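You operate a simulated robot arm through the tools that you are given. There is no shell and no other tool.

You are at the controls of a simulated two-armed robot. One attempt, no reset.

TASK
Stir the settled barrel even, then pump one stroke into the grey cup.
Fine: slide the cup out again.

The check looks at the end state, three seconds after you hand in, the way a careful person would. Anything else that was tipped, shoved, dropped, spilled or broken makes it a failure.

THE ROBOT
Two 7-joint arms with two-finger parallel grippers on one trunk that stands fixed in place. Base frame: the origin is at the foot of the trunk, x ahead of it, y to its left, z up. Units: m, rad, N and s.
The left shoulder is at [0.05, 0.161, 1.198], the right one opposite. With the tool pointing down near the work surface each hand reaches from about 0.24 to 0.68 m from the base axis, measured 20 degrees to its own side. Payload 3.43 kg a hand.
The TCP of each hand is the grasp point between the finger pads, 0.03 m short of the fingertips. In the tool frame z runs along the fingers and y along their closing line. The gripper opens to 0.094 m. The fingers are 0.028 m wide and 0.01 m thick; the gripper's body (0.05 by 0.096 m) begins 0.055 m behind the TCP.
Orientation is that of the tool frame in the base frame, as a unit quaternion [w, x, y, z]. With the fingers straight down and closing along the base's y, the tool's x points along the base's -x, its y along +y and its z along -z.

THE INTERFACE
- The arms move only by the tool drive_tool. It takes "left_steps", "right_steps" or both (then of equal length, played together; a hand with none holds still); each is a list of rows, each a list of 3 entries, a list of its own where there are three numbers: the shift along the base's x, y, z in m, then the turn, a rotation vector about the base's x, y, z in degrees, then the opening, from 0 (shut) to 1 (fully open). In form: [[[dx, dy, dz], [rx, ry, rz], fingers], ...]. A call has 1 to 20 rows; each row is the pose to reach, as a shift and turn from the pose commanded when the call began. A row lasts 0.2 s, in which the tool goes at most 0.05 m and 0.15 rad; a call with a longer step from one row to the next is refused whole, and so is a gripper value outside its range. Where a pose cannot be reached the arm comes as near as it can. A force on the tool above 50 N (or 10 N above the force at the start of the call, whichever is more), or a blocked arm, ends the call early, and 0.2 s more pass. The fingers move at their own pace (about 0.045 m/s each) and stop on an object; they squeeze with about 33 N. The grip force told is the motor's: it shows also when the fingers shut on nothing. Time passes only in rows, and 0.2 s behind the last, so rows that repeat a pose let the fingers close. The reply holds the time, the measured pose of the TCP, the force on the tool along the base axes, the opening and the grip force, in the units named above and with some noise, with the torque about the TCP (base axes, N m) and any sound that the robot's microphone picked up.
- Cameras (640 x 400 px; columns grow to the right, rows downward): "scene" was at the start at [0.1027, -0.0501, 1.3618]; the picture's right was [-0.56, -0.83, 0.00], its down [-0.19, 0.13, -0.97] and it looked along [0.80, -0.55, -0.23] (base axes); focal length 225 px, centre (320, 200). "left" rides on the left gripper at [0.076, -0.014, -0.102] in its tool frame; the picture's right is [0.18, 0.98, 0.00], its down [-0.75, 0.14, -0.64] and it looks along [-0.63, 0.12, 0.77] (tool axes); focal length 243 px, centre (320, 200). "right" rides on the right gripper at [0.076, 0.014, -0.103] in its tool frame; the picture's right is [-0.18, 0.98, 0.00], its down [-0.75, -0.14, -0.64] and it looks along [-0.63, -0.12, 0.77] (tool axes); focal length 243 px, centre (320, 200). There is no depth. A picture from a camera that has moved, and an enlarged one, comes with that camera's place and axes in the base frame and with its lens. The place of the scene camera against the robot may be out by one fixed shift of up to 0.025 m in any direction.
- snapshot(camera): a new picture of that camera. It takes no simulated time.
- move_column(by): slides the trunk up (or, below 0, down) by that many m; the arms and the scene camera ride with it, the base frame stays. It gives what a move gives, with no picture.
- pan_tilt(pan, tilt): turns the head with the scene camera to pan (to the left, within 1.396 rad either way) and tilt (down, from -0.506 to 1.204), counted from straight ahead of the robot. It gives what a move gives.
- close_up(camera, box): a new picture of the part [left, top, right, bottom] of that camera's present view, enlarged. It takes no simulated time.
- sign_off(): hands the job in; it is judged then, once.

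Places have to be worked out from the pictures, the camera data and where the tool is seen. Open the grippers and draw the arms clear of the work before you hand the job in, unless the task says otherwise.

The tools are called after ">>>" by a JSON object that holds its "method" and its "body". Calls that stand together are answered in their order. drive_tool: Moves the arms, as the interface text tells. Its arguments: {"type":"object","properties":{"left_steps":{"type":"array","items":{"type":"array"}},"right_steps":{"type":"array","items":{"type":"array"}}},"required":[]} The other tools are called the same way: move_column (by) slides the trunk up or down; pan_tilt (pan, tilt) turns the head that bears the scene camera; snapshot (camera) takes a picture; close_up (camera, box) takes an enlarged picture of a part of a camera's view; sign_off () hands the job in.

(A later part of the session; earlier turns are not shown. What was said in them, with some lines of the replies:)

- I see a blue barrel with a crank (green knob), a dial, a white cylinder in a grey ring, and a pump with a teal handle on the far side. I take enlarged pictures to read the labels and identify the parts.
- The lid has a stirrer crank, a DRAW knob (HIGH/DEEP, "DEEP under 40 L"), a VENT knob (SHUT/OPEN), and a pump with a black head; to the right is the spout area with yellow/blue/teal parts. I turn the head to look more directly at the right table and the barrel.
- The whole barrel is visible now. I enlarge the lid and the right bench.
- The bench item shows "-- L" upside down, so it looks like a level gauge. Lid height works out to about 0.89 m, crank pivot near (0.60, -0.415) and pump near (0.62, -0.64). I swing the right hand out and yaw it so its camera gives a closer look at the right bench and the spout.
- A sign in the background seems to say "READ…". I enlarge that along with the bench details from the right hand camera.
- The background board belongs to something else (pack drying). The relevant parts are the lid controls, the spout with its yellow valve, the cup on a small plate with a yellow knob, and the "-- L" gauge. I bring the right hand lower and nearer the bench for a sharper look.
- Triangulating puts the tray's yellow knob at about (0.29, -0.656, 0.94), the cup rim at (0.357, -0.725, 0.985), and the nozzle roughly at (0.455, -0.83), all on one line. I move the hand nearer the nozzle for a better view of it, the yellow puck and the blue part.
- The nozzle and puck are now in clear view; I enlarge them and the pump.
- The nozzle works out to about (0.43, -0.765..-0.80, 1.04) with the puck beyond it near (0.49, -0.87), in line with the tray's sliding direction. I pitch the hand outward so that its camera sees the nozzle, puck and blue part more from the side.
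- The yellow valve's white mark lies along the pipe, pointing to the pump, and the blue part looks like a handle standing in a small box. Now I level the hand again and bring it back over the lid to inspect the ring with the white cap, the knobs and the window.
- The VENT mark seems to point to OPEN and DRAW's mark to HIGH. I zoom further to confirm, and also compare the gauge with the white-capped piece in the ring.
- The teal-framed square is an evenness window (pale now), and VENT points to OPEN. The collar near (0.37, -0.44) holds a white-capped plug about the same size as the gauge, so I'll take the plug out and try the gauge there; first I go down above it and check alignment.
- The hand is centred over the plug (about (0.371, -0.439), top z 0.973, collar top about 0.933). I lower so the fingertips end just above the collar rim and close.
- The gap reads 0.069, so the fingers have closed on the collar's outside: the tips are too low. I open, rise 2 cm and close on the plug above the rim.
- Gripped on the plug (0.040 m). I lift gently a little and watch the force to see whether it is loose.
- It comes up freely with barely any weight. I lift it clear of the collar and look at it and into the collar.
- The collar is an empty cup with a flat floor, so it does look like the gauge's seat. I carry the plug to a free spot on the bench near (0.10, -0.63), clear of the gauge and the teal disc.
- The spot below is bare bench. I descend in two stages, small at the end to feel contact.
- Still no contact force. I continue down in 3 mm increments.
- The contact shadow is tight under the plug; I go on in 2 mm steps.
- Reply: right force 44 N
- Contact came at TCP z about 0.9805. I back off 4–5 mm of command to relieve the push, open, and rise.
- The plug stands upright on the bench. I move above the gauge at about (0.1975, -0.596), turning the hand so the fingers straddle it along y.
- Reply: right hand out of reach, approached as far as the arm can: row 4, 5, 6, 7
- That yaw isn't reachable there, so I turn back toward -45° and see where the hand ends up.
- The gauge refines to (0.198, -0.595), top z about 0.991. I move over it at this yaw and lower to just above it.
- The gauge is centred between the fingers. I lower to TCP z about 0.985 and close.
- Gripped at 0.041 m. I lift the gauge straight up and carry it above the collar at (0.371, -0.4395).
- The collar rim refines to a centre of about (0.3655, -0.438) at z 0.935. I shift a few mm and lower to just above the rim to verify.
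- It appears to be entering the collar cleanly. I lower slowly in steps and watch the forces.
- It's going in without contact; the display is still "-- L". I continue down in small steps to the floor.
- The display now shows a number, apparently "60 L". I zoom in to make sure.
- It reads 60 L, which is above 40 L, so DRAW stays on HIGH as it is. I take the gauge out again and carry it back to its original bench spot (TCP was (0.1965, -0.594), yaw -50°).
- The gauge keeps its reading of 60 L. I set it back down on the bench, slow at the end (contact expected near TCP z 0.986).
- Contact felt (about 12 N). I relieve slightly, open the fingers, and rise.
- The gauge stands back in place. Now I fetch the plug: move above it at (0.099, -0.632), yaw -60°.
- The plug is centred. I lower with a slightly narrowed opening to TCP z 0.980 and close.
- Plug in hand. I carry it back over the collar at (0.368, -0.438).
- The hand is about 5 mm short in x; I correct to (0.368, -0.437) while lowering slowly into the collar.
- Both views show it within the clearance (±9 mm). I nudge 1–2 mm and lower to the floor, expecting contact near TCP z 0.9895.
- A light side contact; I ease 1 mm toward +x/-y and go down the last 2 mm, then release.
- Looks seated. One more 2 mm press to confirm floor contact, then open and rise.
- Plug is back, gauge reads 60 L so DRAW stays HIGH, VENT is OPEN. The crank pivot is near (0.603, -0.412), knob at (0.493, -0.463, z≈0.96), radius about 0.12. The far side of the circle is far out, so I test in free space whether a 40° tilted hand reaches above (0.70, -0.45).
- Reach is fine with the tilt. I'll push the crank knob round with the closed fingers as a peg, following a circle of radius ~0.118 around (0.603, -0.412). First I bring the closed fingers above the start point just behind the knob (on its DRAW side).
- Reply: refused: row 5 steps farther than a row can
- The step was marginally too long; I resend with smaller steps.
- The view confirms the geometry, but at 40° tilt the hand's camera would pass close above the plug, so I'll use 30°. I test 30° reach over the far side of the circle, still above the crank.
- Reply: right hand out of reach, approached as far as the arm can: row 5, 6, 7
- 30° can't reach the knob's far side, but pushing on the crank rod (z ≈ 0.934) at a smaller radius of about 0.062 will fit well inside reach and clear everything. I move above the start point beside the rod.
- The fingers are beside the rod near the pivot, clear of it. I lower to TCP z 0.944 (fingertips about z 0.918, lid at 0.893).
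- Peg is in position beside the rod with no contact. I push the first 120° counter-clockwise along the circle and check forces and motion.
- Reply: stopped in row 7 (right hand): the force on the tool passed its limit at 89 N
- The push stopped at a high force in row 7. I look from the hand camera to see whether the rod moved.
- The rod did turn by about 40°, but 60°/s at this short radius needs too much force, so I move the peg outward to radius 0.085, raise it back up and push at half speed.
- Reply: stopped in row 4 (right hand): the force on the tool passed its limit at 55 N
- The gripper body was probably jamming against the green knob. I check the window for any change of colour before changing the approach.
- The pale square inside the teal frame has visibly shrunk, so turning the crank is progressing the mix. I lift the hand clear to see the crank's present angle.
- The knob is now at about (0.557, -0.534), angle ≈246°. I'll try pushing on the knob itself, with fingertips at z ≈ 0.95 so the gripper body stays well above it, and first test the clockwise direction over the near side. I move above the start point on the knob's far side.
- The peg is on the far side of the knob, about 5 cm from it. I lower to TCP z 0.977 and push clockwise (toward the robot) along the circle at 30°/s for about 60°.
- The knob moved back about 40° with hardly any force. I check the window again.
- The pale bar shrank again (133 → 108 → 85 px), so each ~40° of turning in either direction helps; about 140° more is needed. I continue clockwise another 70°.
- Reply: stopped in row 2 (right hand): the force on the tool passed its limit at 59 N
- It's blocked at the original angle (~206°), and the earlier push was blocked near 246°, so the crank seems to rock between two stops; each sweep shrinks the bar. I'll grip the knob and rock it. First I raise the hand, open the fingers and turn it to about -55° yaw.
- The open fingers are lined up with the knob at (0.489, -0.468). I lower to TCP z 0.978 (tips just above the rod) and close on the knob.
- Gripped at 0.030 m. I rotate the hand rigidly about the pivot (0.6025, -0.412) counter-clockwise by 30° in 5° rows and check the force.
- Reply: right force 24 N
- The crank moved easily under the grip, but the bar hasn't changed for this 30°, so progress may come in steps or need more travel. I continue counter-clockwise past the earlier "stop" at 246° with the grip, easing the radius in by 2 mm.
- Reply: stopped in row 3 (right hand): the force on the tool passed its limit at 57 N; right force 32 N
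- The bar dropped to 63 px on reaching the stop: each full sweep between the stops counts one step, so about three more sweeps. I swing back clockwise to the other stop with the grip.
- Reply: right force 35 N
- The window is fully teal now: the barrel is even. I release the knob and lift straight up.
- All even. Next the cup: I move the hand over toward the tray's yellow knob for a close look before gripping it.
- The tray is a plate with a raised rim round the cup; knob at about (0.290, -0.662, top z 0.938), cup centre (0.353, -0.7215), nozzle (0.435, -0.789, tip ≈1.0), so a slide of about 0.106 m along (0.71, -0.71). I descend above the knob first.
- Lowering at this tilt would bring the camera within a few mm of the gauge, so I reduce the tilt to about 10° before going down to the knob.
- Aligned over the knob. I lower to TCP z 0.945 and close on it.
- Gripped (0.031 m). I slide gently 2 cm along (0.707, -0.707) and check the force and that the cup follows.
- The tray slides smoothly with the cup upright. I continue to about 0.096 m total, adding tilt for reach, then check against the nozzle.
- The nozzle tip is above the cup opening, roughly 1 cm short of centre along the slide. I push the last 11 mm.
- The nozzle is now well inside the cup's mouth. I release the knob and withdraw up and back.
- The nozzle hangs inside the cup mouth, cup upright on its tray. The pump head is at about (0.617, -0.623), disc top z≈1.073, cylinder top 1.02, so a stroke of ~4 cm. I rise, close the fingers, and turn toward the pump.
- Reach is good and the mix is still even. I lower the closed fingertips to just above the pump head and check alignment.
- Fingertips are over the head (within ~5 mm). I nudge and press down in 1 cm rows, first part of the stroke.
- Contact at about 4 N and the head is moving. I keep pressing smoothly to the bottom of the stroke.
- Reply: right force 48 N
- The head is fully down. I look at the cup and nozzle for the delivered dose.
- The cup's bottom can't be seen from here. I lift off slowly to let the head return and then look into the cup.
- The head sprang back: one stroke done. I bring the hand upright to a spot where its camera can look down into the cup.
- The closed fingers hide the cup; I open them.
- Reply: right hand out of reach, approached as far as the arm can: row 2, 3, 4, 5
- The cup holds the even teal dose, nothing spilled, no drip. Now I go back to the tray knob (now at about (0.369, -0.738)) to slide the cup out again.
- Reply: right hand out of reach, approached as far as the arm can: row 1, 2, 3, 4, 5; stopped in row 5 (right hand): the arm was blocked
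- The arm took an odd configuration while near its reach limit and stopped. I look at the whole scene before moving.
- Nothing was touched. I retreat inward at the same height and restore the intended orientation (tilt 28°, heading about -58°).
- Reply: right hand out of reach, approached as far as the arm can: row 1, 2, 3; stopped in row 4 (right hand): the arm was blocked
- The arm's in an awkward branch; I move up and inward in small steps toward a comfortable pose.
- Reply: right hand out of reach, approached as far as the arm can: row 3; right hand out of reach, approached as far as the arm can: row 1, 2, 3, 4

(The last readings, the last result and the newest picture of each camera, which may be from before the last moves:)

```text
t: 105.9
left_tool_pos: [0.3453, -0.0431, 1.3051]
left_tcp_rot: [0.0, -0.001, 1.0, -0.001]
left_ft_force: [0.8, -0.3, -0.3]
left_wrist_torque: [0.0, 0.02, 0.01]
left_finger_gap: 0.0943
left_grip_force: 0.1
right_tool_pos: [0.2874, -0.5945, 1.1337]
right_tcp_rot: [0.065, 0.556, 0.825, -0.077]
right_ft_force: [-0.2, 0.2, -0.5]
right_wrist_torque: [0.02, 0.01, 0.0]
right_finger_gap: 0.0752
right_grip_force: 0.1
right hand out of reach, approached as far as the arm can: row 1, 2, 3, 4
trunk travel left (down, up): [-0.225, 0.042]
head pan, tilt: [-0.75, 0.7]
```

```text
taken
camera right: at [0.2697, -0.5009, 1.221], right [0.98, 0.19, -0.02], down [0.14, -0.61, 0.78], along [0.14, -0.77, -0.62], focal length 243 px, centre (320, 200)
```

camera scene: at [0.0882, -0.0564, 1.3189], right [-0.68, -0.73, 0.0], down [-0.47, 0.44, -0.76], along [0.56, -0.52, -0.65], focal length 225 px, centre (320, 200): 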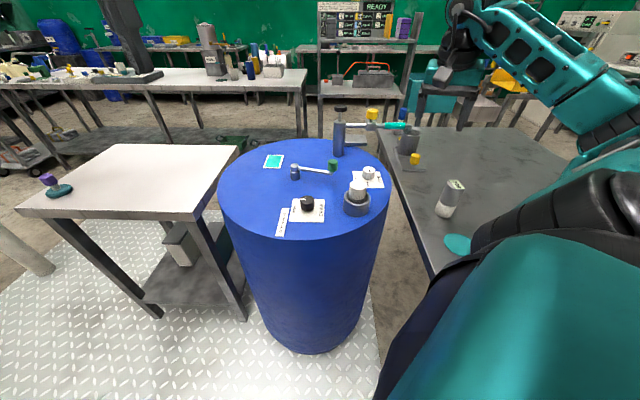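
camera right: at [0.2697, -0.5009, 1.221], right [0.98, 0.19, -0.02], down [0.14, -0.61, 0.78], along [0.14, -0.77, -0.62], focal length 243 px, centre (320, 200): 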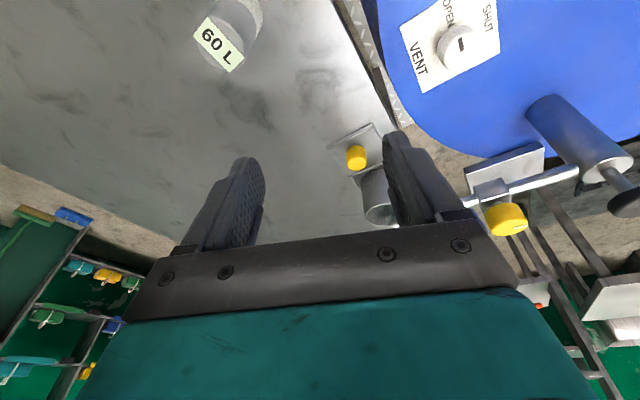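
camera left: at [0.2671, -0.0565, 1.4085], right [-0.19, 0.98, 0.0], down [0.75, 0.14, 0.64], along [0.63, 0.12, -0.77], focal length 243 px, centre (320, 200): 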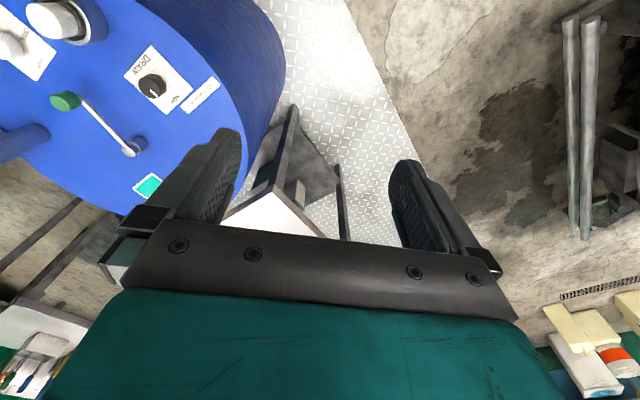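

Closer to a normal configuration now. I continue inward to a comfortable upright pose near (0.30, -0.48, 1.2).

>>> {"method": "drive_tool", "body": {"right_steps": [[[0.0, 0.03, 0.02], [4, 0.4, 0], 0.8], [[0.005, 0.06, 0.04], [8, 0.8, 0], 0.8], [[0.01, 0.09, 0.06], [11.5, 1.2, 0], 0.8], [[0.015, 0.12, 0.07], [11.5, 1.2, 0], 0.8]]}}

>>> {"method": "drive_tool", "body": {"right_steps": [[[0.0, 0.0, 0.0], [0, 0, 7], 0.8], [[0.0, 0.0, 0.0], [0, 0, 14], 0.8], [[0.0, 0.0, 0.0], [0, 0, 20], 0.8]]}}

>>> {"method": "snapshot", "body": {"camera": "scene"}}

```text
t: 106.9
left_tool_pos: [0.3446, -0.0414, 1.3044]
left_tcp_rot: [-0.001, -0.001, 1.0, -0.001]
left_ft_force: [-0.3, -0.5, 0.1]
left_wrist_torque: [-0.03, -0.01, -0.03]
left_finger_gap: 0.0943
left_grip_force: 0.0
right_tool_pos: [0.3064, -0.489, 1.1325]
right_tcp_rot: [0.001, 0.56, 0.828, 0.001]
right_ft_force: [-0.7, 0.1, -0.4]
right_wrist_torque: [-0.01, 0.02, -0.01]
right_finger_gap: 0.0753
right_grip_force: 0.1
right hand out of reach, approached as far as the arm can: row 1, 2, 3, 4
trunk travel left (down, up): [-0.225, 0.042]
head pan, tilt: [-0.75, 0.7]
```

```text
t: 107.7
left_tool_pos: [0.3461, -0.0417, 1.3049]
left_tcp_rot: [0.0, -0.001, 1.0, -0.001]
left_ft_force: [-0.5, 0.7, -0.6]
left_wrist_torque: [0.0, 0.05, -0.01]
left_finger_gap: 0.0942
left_grip_force: 0.2
right_tool_pos: [0.307, -0.4907, 1.1323]
right_tcp_rot: [0.002, 0.407, 0.914, 0.0]
right_ft_force: [0.3, -0.6, 0.2]
right_wrist_torque: [-0.01, -0.01, 0.0]
right_finger_gap: 0.0752
right_grip_force: 0.1
trunk travel left (down, up): [-0.225, 0.042]
head pan, tilt: [-0.75, 0.7]
```

```text
taken
camera scene: at [0.0877, -0.0554, 1.3191], right [-0.68, -0.73, 0.0], down [-0.47, 0.44, -0.76], along [0.56, -0.52, -0.64], focal length 225 px, centre (320, 200)
```

scene: 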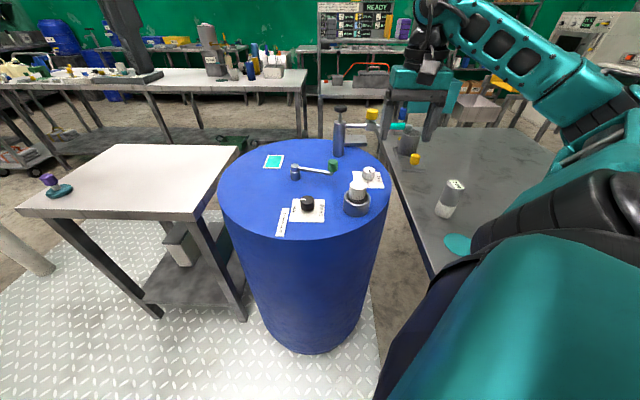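

Recovered cleanly. Now I approach the tray knob again step by step: first yaw and move out, then tilt.

>>> {"method": "drive_tool", "body": {"right_steps": [[[-0.005, -0.03, 0.0], [0, 0, -4], 0.8], [[-0.01, -0.06, 0.0], [0, 0, -7], 0.8], [[-0.012, -0.09, 0.0], [0, 0, -7], 0.8]]}}

>>> {"method": "drive_tool", "body": {"right_steps": [[[0.0, -0.01, 0.0], [-5.7, -4.1, 0], 0.8], [[0.0, -0.02, 0.0], [-11.4, -8.1, 0], 0.8], [[0.0, -0.03, 0.0], [-17.1, -12.2, 0], 0.8], [[0.0, -0.04, 0.0], [-22.8, -16.2, 0], 0.8]]}}

>>> {"method": "snapshot", "body": {"camera": "right"}}

```text
t: 108.5
left_tool_pos: [0.3457, -0.0415, 1.3058]
left_tcp_rot: [0.0, -0.001, 1.0, 0.0]
left_ft_force: [-0.5, -0.3, 0.6]
left_wrist_torque: [-0.01, -0.03, -0.03]
left_finger_gap: 0.0944
left_grip_force: 0.0
right_tool_pos: [0.3012, -0.5334, 1.1301]
right_tcp_rot: [0.006, 0.447, 0.895, 0.003]
right_ft_force: [-0.5, -0.6, 0.4]
right_wrist_torque: [0.04, 0.01, 0.01]
right_finger_gap: 0.0753
right_grip_force: 0.0
right hand out of reach, approached as far as the arm can: row 1, 2, 3
trunk travel left (down, up): [-0.225, 0.042]
head pan, tilt: [-0.75, 0.7]
```

```text
t: 109.5
left_tool_pos: [0.3454, -0.0418, 1.3051]
left_tcp_rot: [-0.001, 0.0, 1.0, -0.001]
left_ft_force: [0.1, -0.5, 0.0]
left_wrist_torque: [0.01, 0.02, 0.0]
left_finger_gap: 0.0939
left_grip_force: 0.0
right_tool_pos: [0.2993, -0.5729, 1.1304]
right_tcp_rot: [0.216, 0.448, 0.86, -0.111]
right_ft_force: [-0.2, -1.2, 0.8]
right_wrist_torque: [-0.02, -0.03, 0.01]
right_finger_gap: 0.0752
right_grip_force: 0.1
trunk travel left (down, up): [-0.225, 0.042]
head pan, tilt: [-0.75, 0.7]
```

```text
taken
camera right: at [0.2446, -0.4724, 1.1857], right [0.9, 0.43, 0.09], down [0.09, -0.38, 0.92], along [0.43, -0.82, -0.38], focal length 243 px, centre (320, 200)
```

right: 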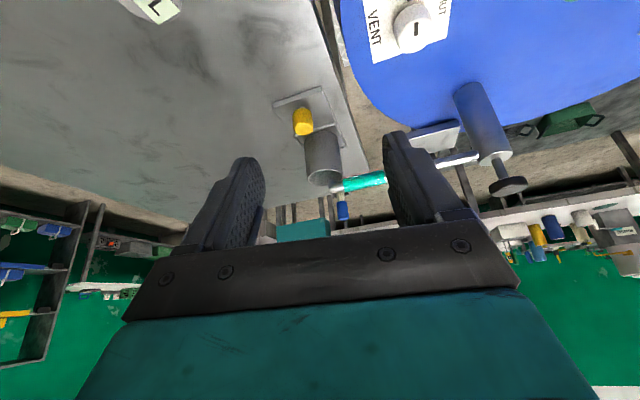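

>>> {"method": "drive_tool", "body": {"right_steps": [[[0.01, -0.03, -0.02], [0, 0, 0], 0.8], [[0.02, -0.06, -0.04], [0, 0, 0], 0.8], [[0.035, -0.09, -0.06], [0, 0, 0], 0.8]]}}

>>> {"method": "snapshot", "body": {"camera": "right"}}

>>> {"method": "snapshot", "body": {"camera": "scene"}}

```text
t: 110.3
left_tool_pos: [0.3451, -0.0417, 1.306]
left_tcp_rot: [0.0, -0.001, 1.0, 0.001]
left_ft_force: [0.1, 0.6, -0.2]
left_wrist_torque: [-0.01, 0.0, -0.01]
left_finger_gap: 0.0941
left_grip_force: 0.1
right_tool_pos: [0.3329, -0.6637, 1.0707]
right_tcp_rot: [0.216, 0.447, 0.861, -0.11]
right_ft_force: [0.0, 0.4, 0.0]
right_wrist_torque: [0.0, -0.02, 0.0]
right_finger_gap: 0.0752
right_grip_force: 0.0
trunk travel left (down, up): [-0.225, 0.042]
head pan, tilt: [-0.75, 0.7]
```

```text
taken
camera right: at [0.2787, -0.5622, 1.1268], right [0.9, 0.43, 0.09], down [0.09, -0.38, 0.92], along [0.43, -0.82, -0.38], focal length 243 px, centre (320, 200)
```

right: 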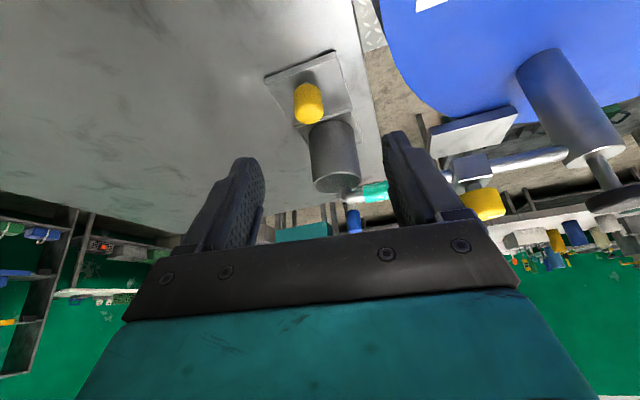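

```text
taken
camera scene: at [0.088, -0.0558, 1.319], right [-0.68, -0.73, 0.0], down [-0.47, 0.44, -0.76], along [0.56, -0.52, -0.64], focal length 225 px, centre (320, 200)
```

scene: 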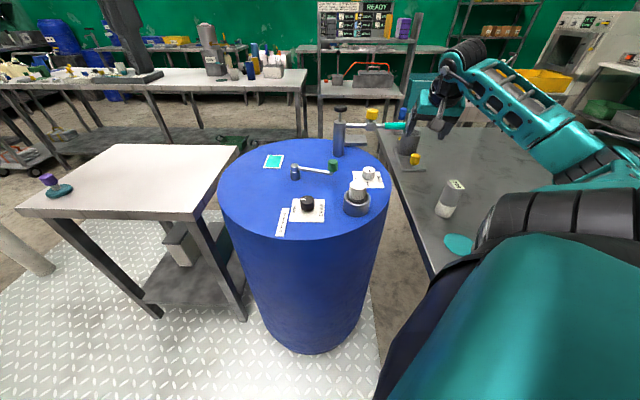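

Back to normal tracking. I move above the knob, tips just over its top, and check.

>>> {"method": "drive_tool", "body": {"right_steps": [[[0.012, -0.025, -0.03], [0, 0, 0], 0.8], [[0.024, -0.05, -0.06], [0, 0, 0], 0.8], [[0.032, -0.069, -0.08], [0, 0, 0], 0.8]]}}

>>> {"method": "snapshot", "body": {"camera": "right"}}

>>> {"method": "close_up", "body": {"camera": "scene", "box": [370, 95, 470, 190]}}

```text
t: 111.1
left_tool_pos: [0.3457, -0.0407, 1.3053]
left_tcp_rot: [0.0, -0.001, 1.0, 0.0]
left_ft_force: [-0.6, -0.3, -0.2]
left_wrist_torque: [-0.01, 0.0, 0.01]
left_finger_gap: 0.0939
left_grip_force: 0.0
right_tool_pos: [0.367, -0.7334, 0.9885]
right_tcp_rot: [0.216, 0.448, 0.861, -0.112]
right_ft_force: [-0.2, -0.3, -0.5]
right_wrist_torque: [-0.03, -0.02, 0.01]
right_finger_gap: 0.0751
right_grip_force: 0.0
trunk travel left (down, up): [-0.225, 0.042]
head pan, tilt: [-0.75, 0.7]
```

```text
taken
camera right: at [0.3123, -0.6311, 1.0447], right [0.9, 0.43, 0.09], down [0.09, -0.38, 0.92], along [0.43, -0.82, -0.38], focal length 243 px, centre (320, 200)
```

right: 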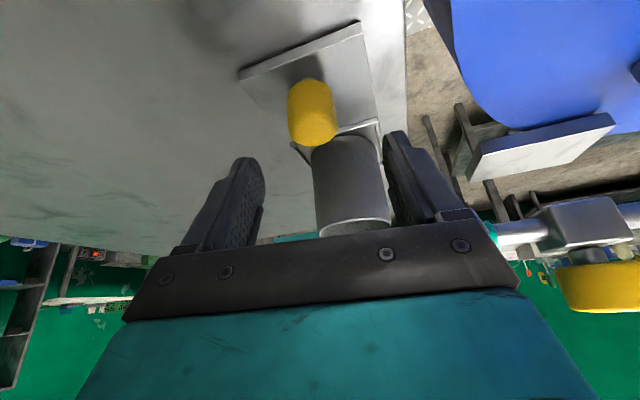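

```text
4.21 times, centred on (420, 142) of scene
camera zoom: at [0.0879, -0.0556, 1.319], right [-0.68, -0.73, 0.0], down [-0.47, 0.44, -0.76], along [0.56, -0.52, -0.64], focal length 948 px, centre (-101, 442)
```

zoom: 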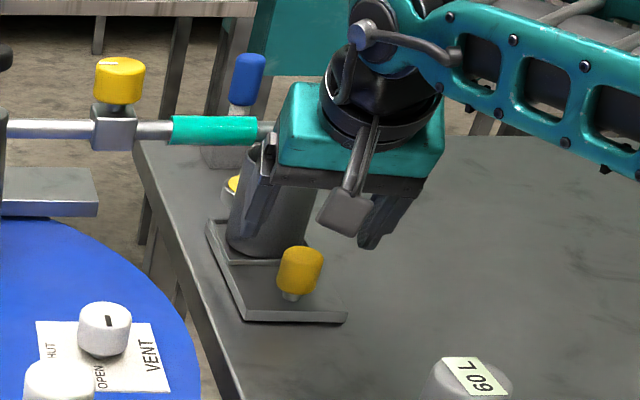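

Lined up. I lower to TCP z 0.944 and close on the knob.

>>> {"method": "drive_tool", "body": {"right_steps": [[[-0.001, 0.001, -0.02], [0, 0, 0], 0.8], [[-0.002, 0.001, -0.044], [0, 0, 0], 0.8], [[-0.002, 0.001, -0.044], [0, 0, 0], 0.5], [[-0.002, 0.001, -0.044], [0, 0, 0], 0.25], [[-0.002, 0.001, -0.044], [0, 0, 0], 0.2], [[-0.002, 0.001, -0.044], [0, 0, 0], 0.2], [[-0.002, 0.001, -0.044], [0, 0, 0], 0.2]]}}

>>> {"method": "snapshot", "body": {"camera": "right"}}

```text
t: 112.7
left_tool_pos: [0.3461, -0.0414, 1.3054]
left_tcp_rot: [0.001, -0.001, 1.0, -0.001]
left_ft_force: [-0.1, -0.2, 0.5]
left_wrist_torque: [0.0, -0.03, -0.01]
left_finger_gap: 0.0939
left_grip_force: 0.1
right_tool_pos: [0.3646, -0.7316, 0.9464]
right_tcp_rot: [0.215, 0.448, 0.861, -0.108]
right_ft_force: [7.0, 6.0, -2.8]
right_wrist_torque: [-0.02, 0.04, 0.38]
right_finger_gap: 0.031
right_grip_force: 45.0
trunk travel left (down, up): [-0.225, 0.042]
head pan, tilt: [-0.75, 0.7]
```

```text
taken
camera right: at [0.3102, -0.6304, 1.0023], right [0.9, 0.43, 0.09], down [0.09, -0.38, 0.92], along [0.43, -0.82, -0.38], focal length 243 px, centre (320, 200)
```

right: 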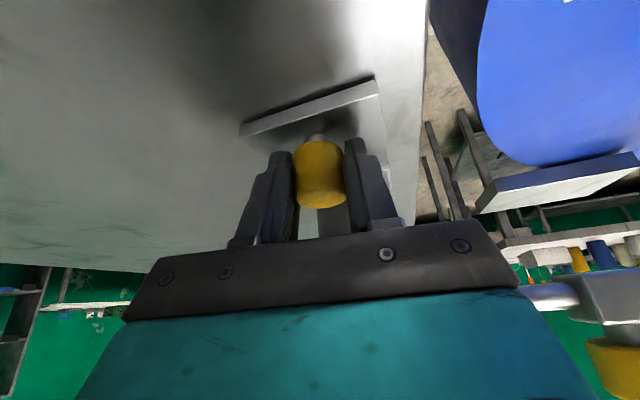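

Gripped at 0.031 m. I draw the tray back slowly along the same line, first about 6.7 cm, easing the tilt back.

>>> {"method": "drive_tool", "body": {"right_steps": [[[-0.0035, 0.0035, 0], [0, 0, 0], 0.2], [[-0.0092, 0.0092, 0], [0, 0, 0], 0.2], [[-0.0156, 0.0156, 0], [0, 0, 0], 0.2], [[-0.0214, 0.0212, 0], [2.5, 1.7, 0], 0.2], [[-0.0273, 0.0269, 0], [4.9, 3.45, 0], 0.2], [[-0.0331, 0.0326, -0.001], [7.4, 5.2, 0], 0.2], [[-0.0391, 0.0383, -0.001], [9.8, 6.9, 0], 0.2], [[-0.045, 0.044, -0.001], [12.3, 8.6, 0], 0.2]]}}

>>> {"method": "close_up", "body": {"camera": "scene", "box": [370, 105, 480, 210]}}

```text
t: 114.5
left_tool_pos: [0.3442, -0.0395, 1.3042]
left_tcp_rot: [-0.001, -0.001, 1.0, -0.002]
left_ft_force: [0.4, 0.2, 0.2]
left_wrist_torque: [0.03, 0.0, 0.0]
left_finger_gap: 0.0941
left_grip_force: 0.0
right_tool_pos: [0.3191, -0.6871, 0.946]
right_tcp_rot: [0.102, 0.459, 0.881, -0.049]
right_ft_force: [8.9, 7.5, 7.0]
right_wrist_torque: [-1.39, -0.44, -0.16]
right_finger_gap: 0.0293
right_grip_force: 45.1
trunk travel left (down, up): [-0.225, 0.042]
head pan, tilt: [-0.75, 0.7]
```

```text
3.81 times, centred on (425, 158) of scene
camera zoom: at [0.0882, -0.0535, 1.3192], right [-0.68, -0.73, 0.0], down [-0.47, 0.44, -0.77], along [0.56, -0.52, -0.64], focal length 858 px, centre (-80, 362)
```

zoom: 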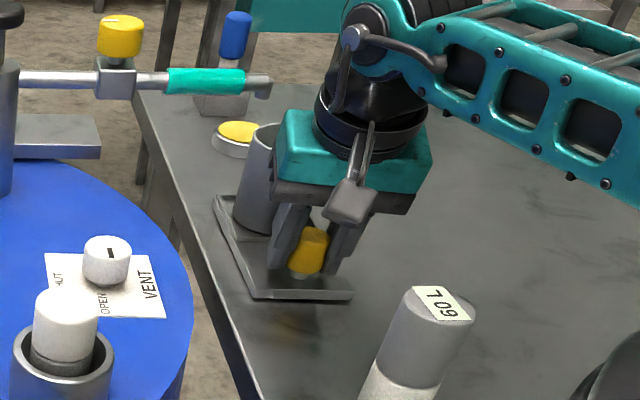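

>>> {"method": "close_up", "body": {"camera": "scene", "box": [400, 135, 450, 190]}}

>>> {"method": "snapshot", "body": {"camera": "right"}}

```text
7.27 times, centred on (425, 162) of scene
camera zoom: at [0.0882, -0.0535, 1.3192], right [-0.68, -0.73, 0.0], down [-0.47, 0.44, -0.77], along [0.56, -0.52, -0.64], focal length 1638 px, centre (-444, 473)
```

zoom: 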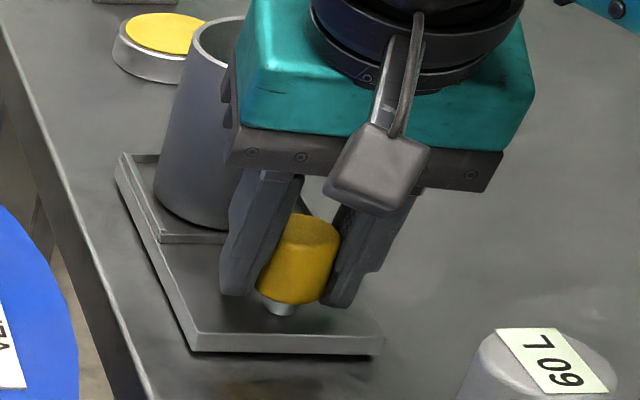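

```text
taken
camera right: at [0.2754, -0.6006, 1.0305], right [0.91, 0.42, 0.05], down [0.22, -0.56, 0.8], along [0.36, -0.71, -0.6], focal length 243 px, centre (320, 200)
```

right: 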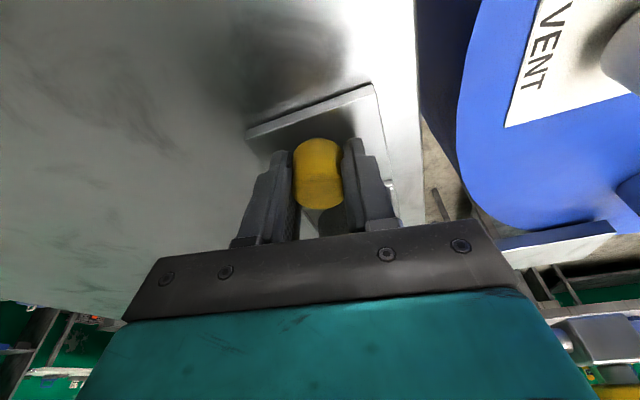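

The tray and cup look level and the cup is clear of the nozzle. I draw back the remaining 3.6 cm without further tilt change.

>>> {"method": "drive_tool", "body": {"right_steps": [[[-0.005, 0.005, 0], [0, 0, 0], 0.2], [[-0.011, 0.011, 0], [0, 0, 0], 0.2], [[-0.017, 0.0168, 0], [0, 0, 0], 0.2], [[-0.022, 0.0217, 0], [0, 0, 0], 0.2], [[-0.0258, 0.0252, 0], [0, 0, 0], 0.2]]}}

>>> {"method": "close_up", "body": {"camera": "scene", "box": [370, 105, 480, 210]}}

```text
t: 115.7
left_tool_pos: [0.3437, -0.0399, 1.3048]
left_tcp_rot: [-0.001, 0.0, 1.0, -0.002]
left_ft_force: [0.5, -0.7, -0.5]
left_wrist_torque: [-0.02, 0.01, 0.01]
left_finger_gap: 0.0938
left_grip_force: 0.1
right_tool_pos: [0.2921, -0.6618, 0.9458]
right_tcp_rot: [0.102, 0.46, 0.881, -0.051]
right_ft_force: [6.8, 11.8, 13.1]
right_wrist_torque: [-0.02, 0.62, -0.39]
right_finger_gap: 0.0289
right_grip_force: 45.2
trunk travel left (down, up): [-0.225, 0.042]
head pan, tilt: [-0.75, 0.7]
```

```text
3.81 times, centred on (425, 158) of scene
camera zoom: at [0.0879, -0.0529, 1.3192], right [-0.68, -0.73, 0.0], down [-0.47, 0.44, -0.77], along [0.56, -0.52, -0.64], focal length 858 px, centre (-80, 362)
```

zoom: 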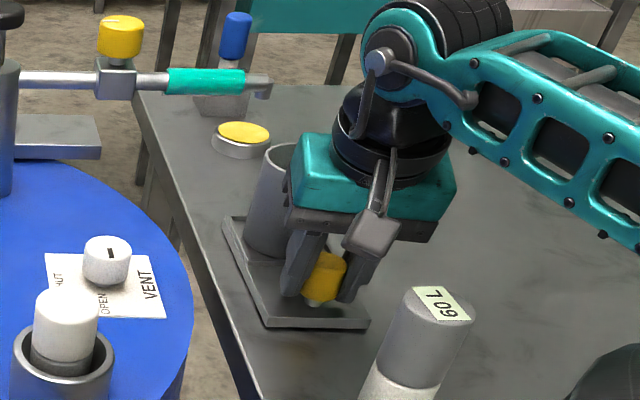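

The tray is back where it started. I open the fingers and lift away.

>>> {"method": "drive_tool", "body": {"right_steps": [[[0, 0, 0], [0, 0, 0], 0.4], [[0, 0, 0], [0, 0, 0], 0.6], [[0, 0, 0], [0, 0, 0], 0.8], [[0, 0, 0], [0, 0, 0], 0.8], [[0, 0, 0.03], [0, 0, 0], 0.8], [[0, 0, 0.07], [0, 0, 0], 0.8], [[0, 0.01, 0.11], [0, 0, 0], 0.8], [[0, 0.04, 0.14], [0, 0, 0], 0.8], [[0, 0.08, 0.16], [0, 0, 0], 0.8]]}}

>>> {"method": "snapshot", "body": {"camera": "right"}}

>>> {"method": "close_up", "body": {"camera": "scene", "box": [370, 105, 480, 210]}}

```text
t: 117.7
left_tool_pos: [0.3444, -0.0409, 1.3051]
left_tcp_rot: [0.0, -0.001, 1.0, -0.001]
left_ft_force: [-0.2, 0.8, -0.1]
left_wrist_torque: [0.0, 0.02, -0.02]
left_finger_gap: 0.0941
left_grip_force: 0.0
right_tool_pos: [0.2933, -0.5809, 1.103]
right_tcp_rot: [0.101, 0.46, 0.881, -0.051]
right_ft_force: [-0.6, 0.2, -0.2]
right_wrist_torque: [-0.04, 0.02, -0.01]
right_finger_gap: 0.0748
right_grip_force: 0.0
trunk travel left (down, up): [-0.225, 0.042]
head pan, tilt: [-0.75, 0.7]
```

```text
taken
camera right: at [0.2488, -0.4949, 1.1872], right [0.91, 0.42, 0.05], down [0.22, -0.57, 0.79], along [0.36, -0.71, -0.61], focal length 243 px, centre (320, 200)
```

right: 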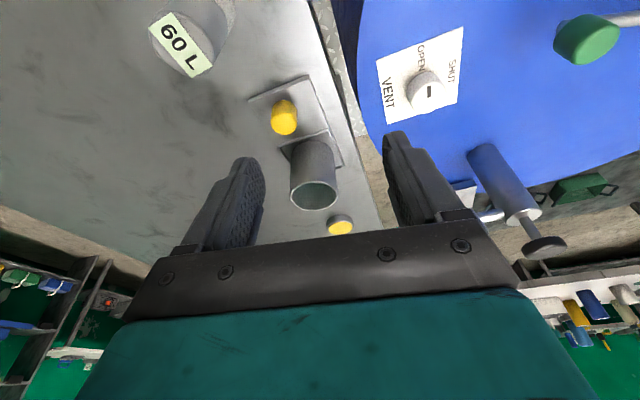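

```text
3.81 times, centred on (425, 158) of scene
camera zoom: at [0.0876, -0.0549, 1.3191], right [-0.68, -0.73, 0.0], down [-0.47, 0.44, -0.77], along [0.56, -0.52, -0.64], focal length 858 px, centre (-80, 362)
```

zoom: 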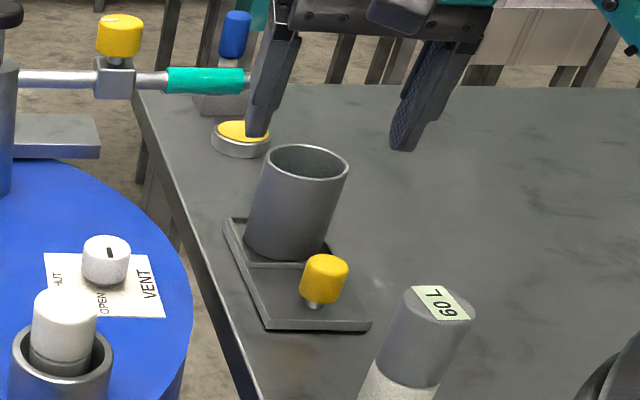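

The cup is out and upright. I check its contents, the bench under the nozzle, and the lid state.

>>> {"method": "close_up", "body": {"camera": "right", "box": [240, 60, 380, 240]}}

>>> {"method": "close_up", "body": {"camera": "right", "box": [280, 165, 360, 235]}}

>>> {"method": "close_up", "body": {"camera": "scene", "box": [385, 110, 445, 160]}}

>>> {"method": "close_up", "body": {"camera": "scene", "box": [210, 95, 400, 250]}}

```text
2.22 times, centred on (310, 150) of right
camera zoom: at [0.2488, -0.4949, 1.1872], right [0.91, 0.42, 0.05], down [0.22, -0.57, 0.79], along [0.36, -0.71, -0.61], focal length 539 px, centre (342, 311)
```

zoom: 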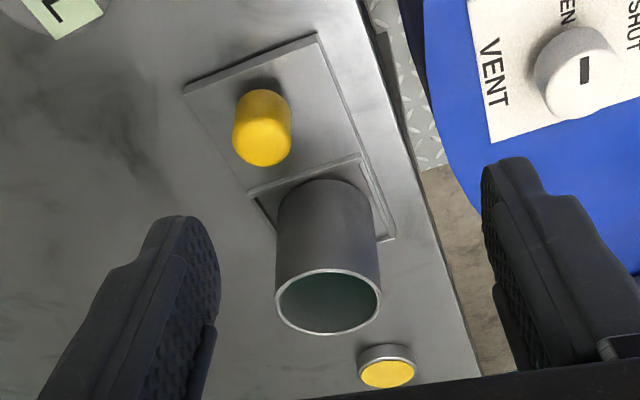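

```text
5.71 times, centred on (320, 200) of right
camera zoom: at [0.2488, -0.4949, 1.1872], right [0.91, 0.42, 0.05], down [0.22, -0.57, 0.79], along [0.36, -0.71, -0.61], focal length 1386 px, centre (320, 200)
```

zoom: 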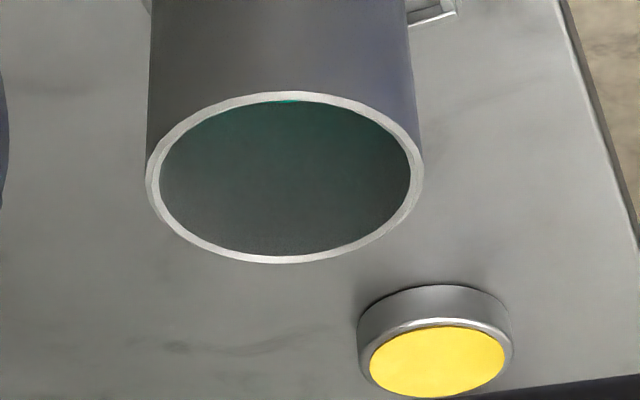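

```text
8.00 times, centred on (415, 135) of scene
camera zoom: at [0.0876, -0.0549, 1.3191], right [-0.68, -0.73, 0.0], down [-0.47, 0.44, -0.77], along [0.56, -0.52, -0.64], focal length 1802 px, centre (-440, 720)
```

zoom: 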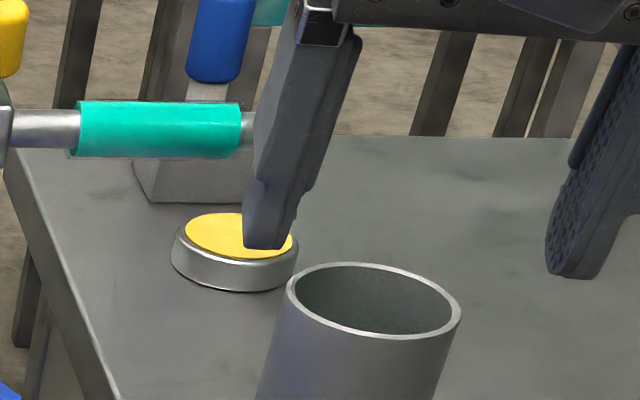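

```text
2.58 times, centred on (305, 172) of scene
camera zoom: at [0.0876, -0.0549, 1.3191], right [-0.68, -0.73, 0.0], down [-0.47, 0.44, -0.77], along [0.56, -0.52, -0.64], focal length 581 px, centre (359, 271)
```

zoom: 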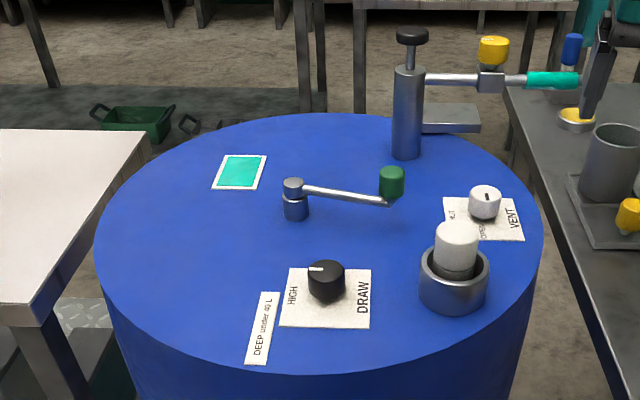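

Everything checks out: dose in the cup, window even, no spill, gauge and plug in place. I withdraw the right arm to its starting area with the gripper open.

>>> {"method": "drive_tool", "body": {"right_steps": [[[0.0, 0.02, 0.03], [5.3, 3.7, 0], 1], [[-0.005, 0.05, 0.06], [10.6, 7.5, 0], 1], [[-0.01, 0.08, 0.09], [10.6, 7.5, 0], 1], [[-0.015, 0.11, 0.12], [10.6, 7.5, 0], 1], [[-0.02, 0.14, 0.15], [10.6, 7.5, 0], 1], [[-0.025, 0.17, 0.18], [10.6, 7.5, 0], 1]]}}

>>> {"method": "drive_tool", "body": {"right_steps": [[[0.0, 0.02, 0.01], [0, 0, 8], 1], [[0.0, 0.04, 0.02], [0, 0, 16], 1], [[0.0, 0.06, 0.03], [0, 0, 24], 1], [[0.0, 0.08, 0.04], [0, 0, 32], 1], [[-0.01, 0.09, 0.05], [0, 0, 40], 1], [[-0.015, 0.09, 0.05], [0, 0, 48], 1], [[-0.02, 0.09, 0.05], [0, 0, 54], 1]]}}

>>> {"method": "snapshot", "body": {"camera": "scene"}}

>>> {"method": "snapshot", "body": {"camera": "right"}}

```text
t: 119.3
left_tool_pos: [0.3453, -0.0444, 1.3048]
left_tcp_rot: [0.001, -0.002, 1.0, 0.0]
left_ft_force: [0.3, -0.8, -0.1]
left_wrist_torque: [0.03, 0.04, -0.03]
left_finger_gap: 0.0938
left_grip_force: 0.2
right_tool_pos: [0.3138, -0.3718, 1.2154]
right_tcp_rot: [-0.125, 0.369, 0.918, -0.067]
right_ft_force: [0.0, -0.3, -0.7]
right_wrist_torque: [0.02, 0.01, -0.01]
right_finger_gap: 0.0938
right_grip_force: 0.1
right hand out of reach, approached as far as the arm can: row 2, 3, 4, 5
trunk travel left (down, up): [-0.225, 0.042]
head pan, tilt: [-0.75, 0.7]
stopped in row 6 (right hand): the arm was blocked; the commanded pose is now the measured one
```

```text
t: 120.9
left_tool_pos: [0.3436, -0.0413, 1.3045]
left_tcp_rot: [0.0, -0.002, 1.0, -0.001]
left_ft_force: [0.8, -0.1, -0.9]
left_wrist_torque: [-0.02, -0.03, 0.05]
left_finger_gap: 0.0941
left_grip_force: 0.0
right_tool_pos: [0.2924, -0.2797, 1.2652]
right_tcp_rot: [-0.079, -0.088, 0.986, -0.118]
right_ft_force: [-0.1, -0.2, 0.3]
right_wrist_torque: [0.01, -0.03, 0.01]
right_finger_gap: 0.0942
right_grip_force: 0.0
trunk travel left (down, up): [-0.225, 0.042]
head pan, tilt: [-0.75, 0.7]
```

```text
taken
camera scene: at [0.0875, -0.0553, 1.3191], right [-0.68, -0.73, 0.0], down [-0.47, 0.44, -0.77], along [0.56, -0.52, -0.64], focal length 225 px, centre (320, 200)
```

scene: 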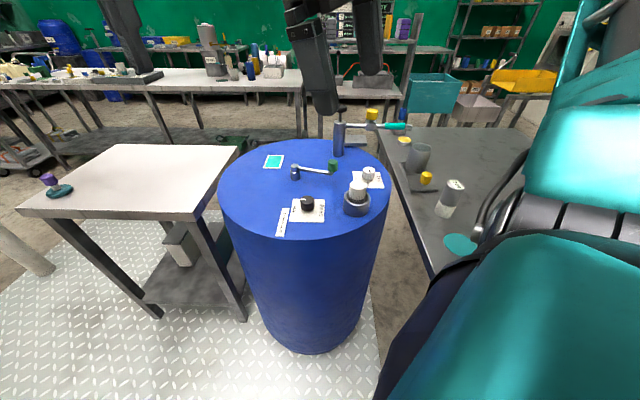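

```text
taken
camera right: at [0.2304, -0.2538, 1.3758], right [-0.01, 0.97, -0.25], down [0.85, 0.14, 0.51], along [0.53, -0.2, -0.82], focal length 243 px, centre (320, 200)
```

right: 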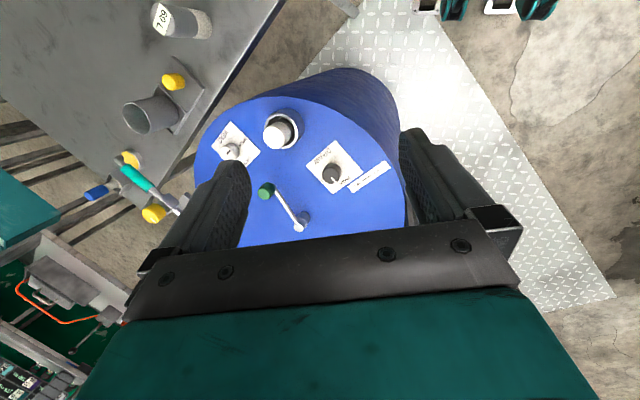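

Both arms are high and clear with grippers open. One last look at the bench and lid before handing in.

>>> {"method": "close_up", "body": {"camera": "scene", "box": [320, 90, 490, 260]}}

>>> {"method": "close_up", "body": {"camera": "right", "box": [90, 0, 400, 240]}}

```text
2.35 times, centred on (405, 175) of scene
camera zoom: at [0.0875, -0.0553, 1.3191], right [-0.68, -0.73, 0.0], down [-0.47, 0.44, -0.77], along [0.56, -0.52, -0.64], focal length 530 px, centre (120, 259)
```

zoom: 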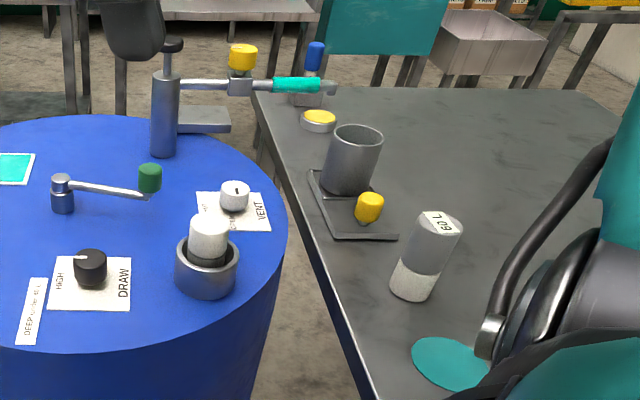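

```text
1.67 times, centred on (245, 120) of right
camera zoom: at [0.2304, -0.2538, 1.3758], right [-0.01, 0.97, -0.25], down [0.85, 0.14, 0.51], along [0.53, -0.2, -0.82], focal length 404 px, centre (445, 333)
```

zoom: 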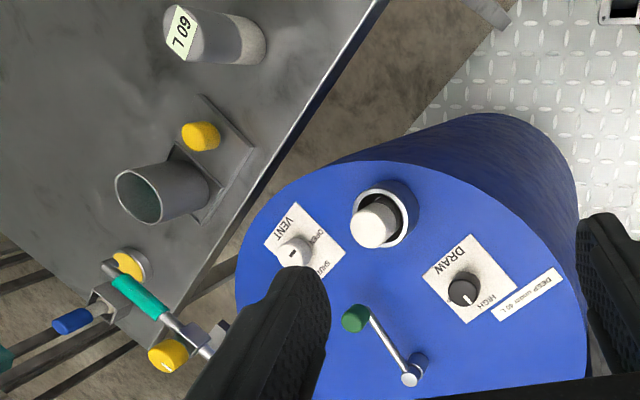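

The barrel is even, the cup holds one stroke and is slid out, and the gauge and plug are back upright in their places. Both arms are clear with open grippers, so I hand in.

>>> {"method": "sign_off", "body": {}}

```text
The job is handed in.
```

I stirred the barrel even, pumped one full stroke into the grey cup and slid the cup back out. The job is handed in, but I haven't seen a verdict.

- **Stirring:** The crank rocks between two stops rather than turning all the way round. I swung it until the lid window showed solid teal.
- **Draw level:** The level gauge read 60 L with its sensor in the lid collar. That is above the 40 L limit on the label, so I left DRAW on HIGH. VENT was already on OPEN and I left it there.
- **Pump stroke:** I slid the cup tray under the nozzle and pressed the pump head fully down once; it sprang back. The cup holds teal liquid, and I saw no spill or drip on the bench.
- **Put back:** The tray, the gauge and the collar plug are back where they started, and both arms are clear with open grippers. The gauge still shows 60 L instead of the blank it showed at the start.

**Hard pushes and a stuck arm:** Four pushes on the crank hit the force limit, the worst at 89 N. At least some were against its end stops, and one was probably the gripper jamming on the knob. The right arm also got stuck at its reach limit and moved off its commanded path, once just before the cup was slid back and again while withdrawing at the end. Its force readings stayed near zero, and nothing looked moved or damaged in the last pictures.
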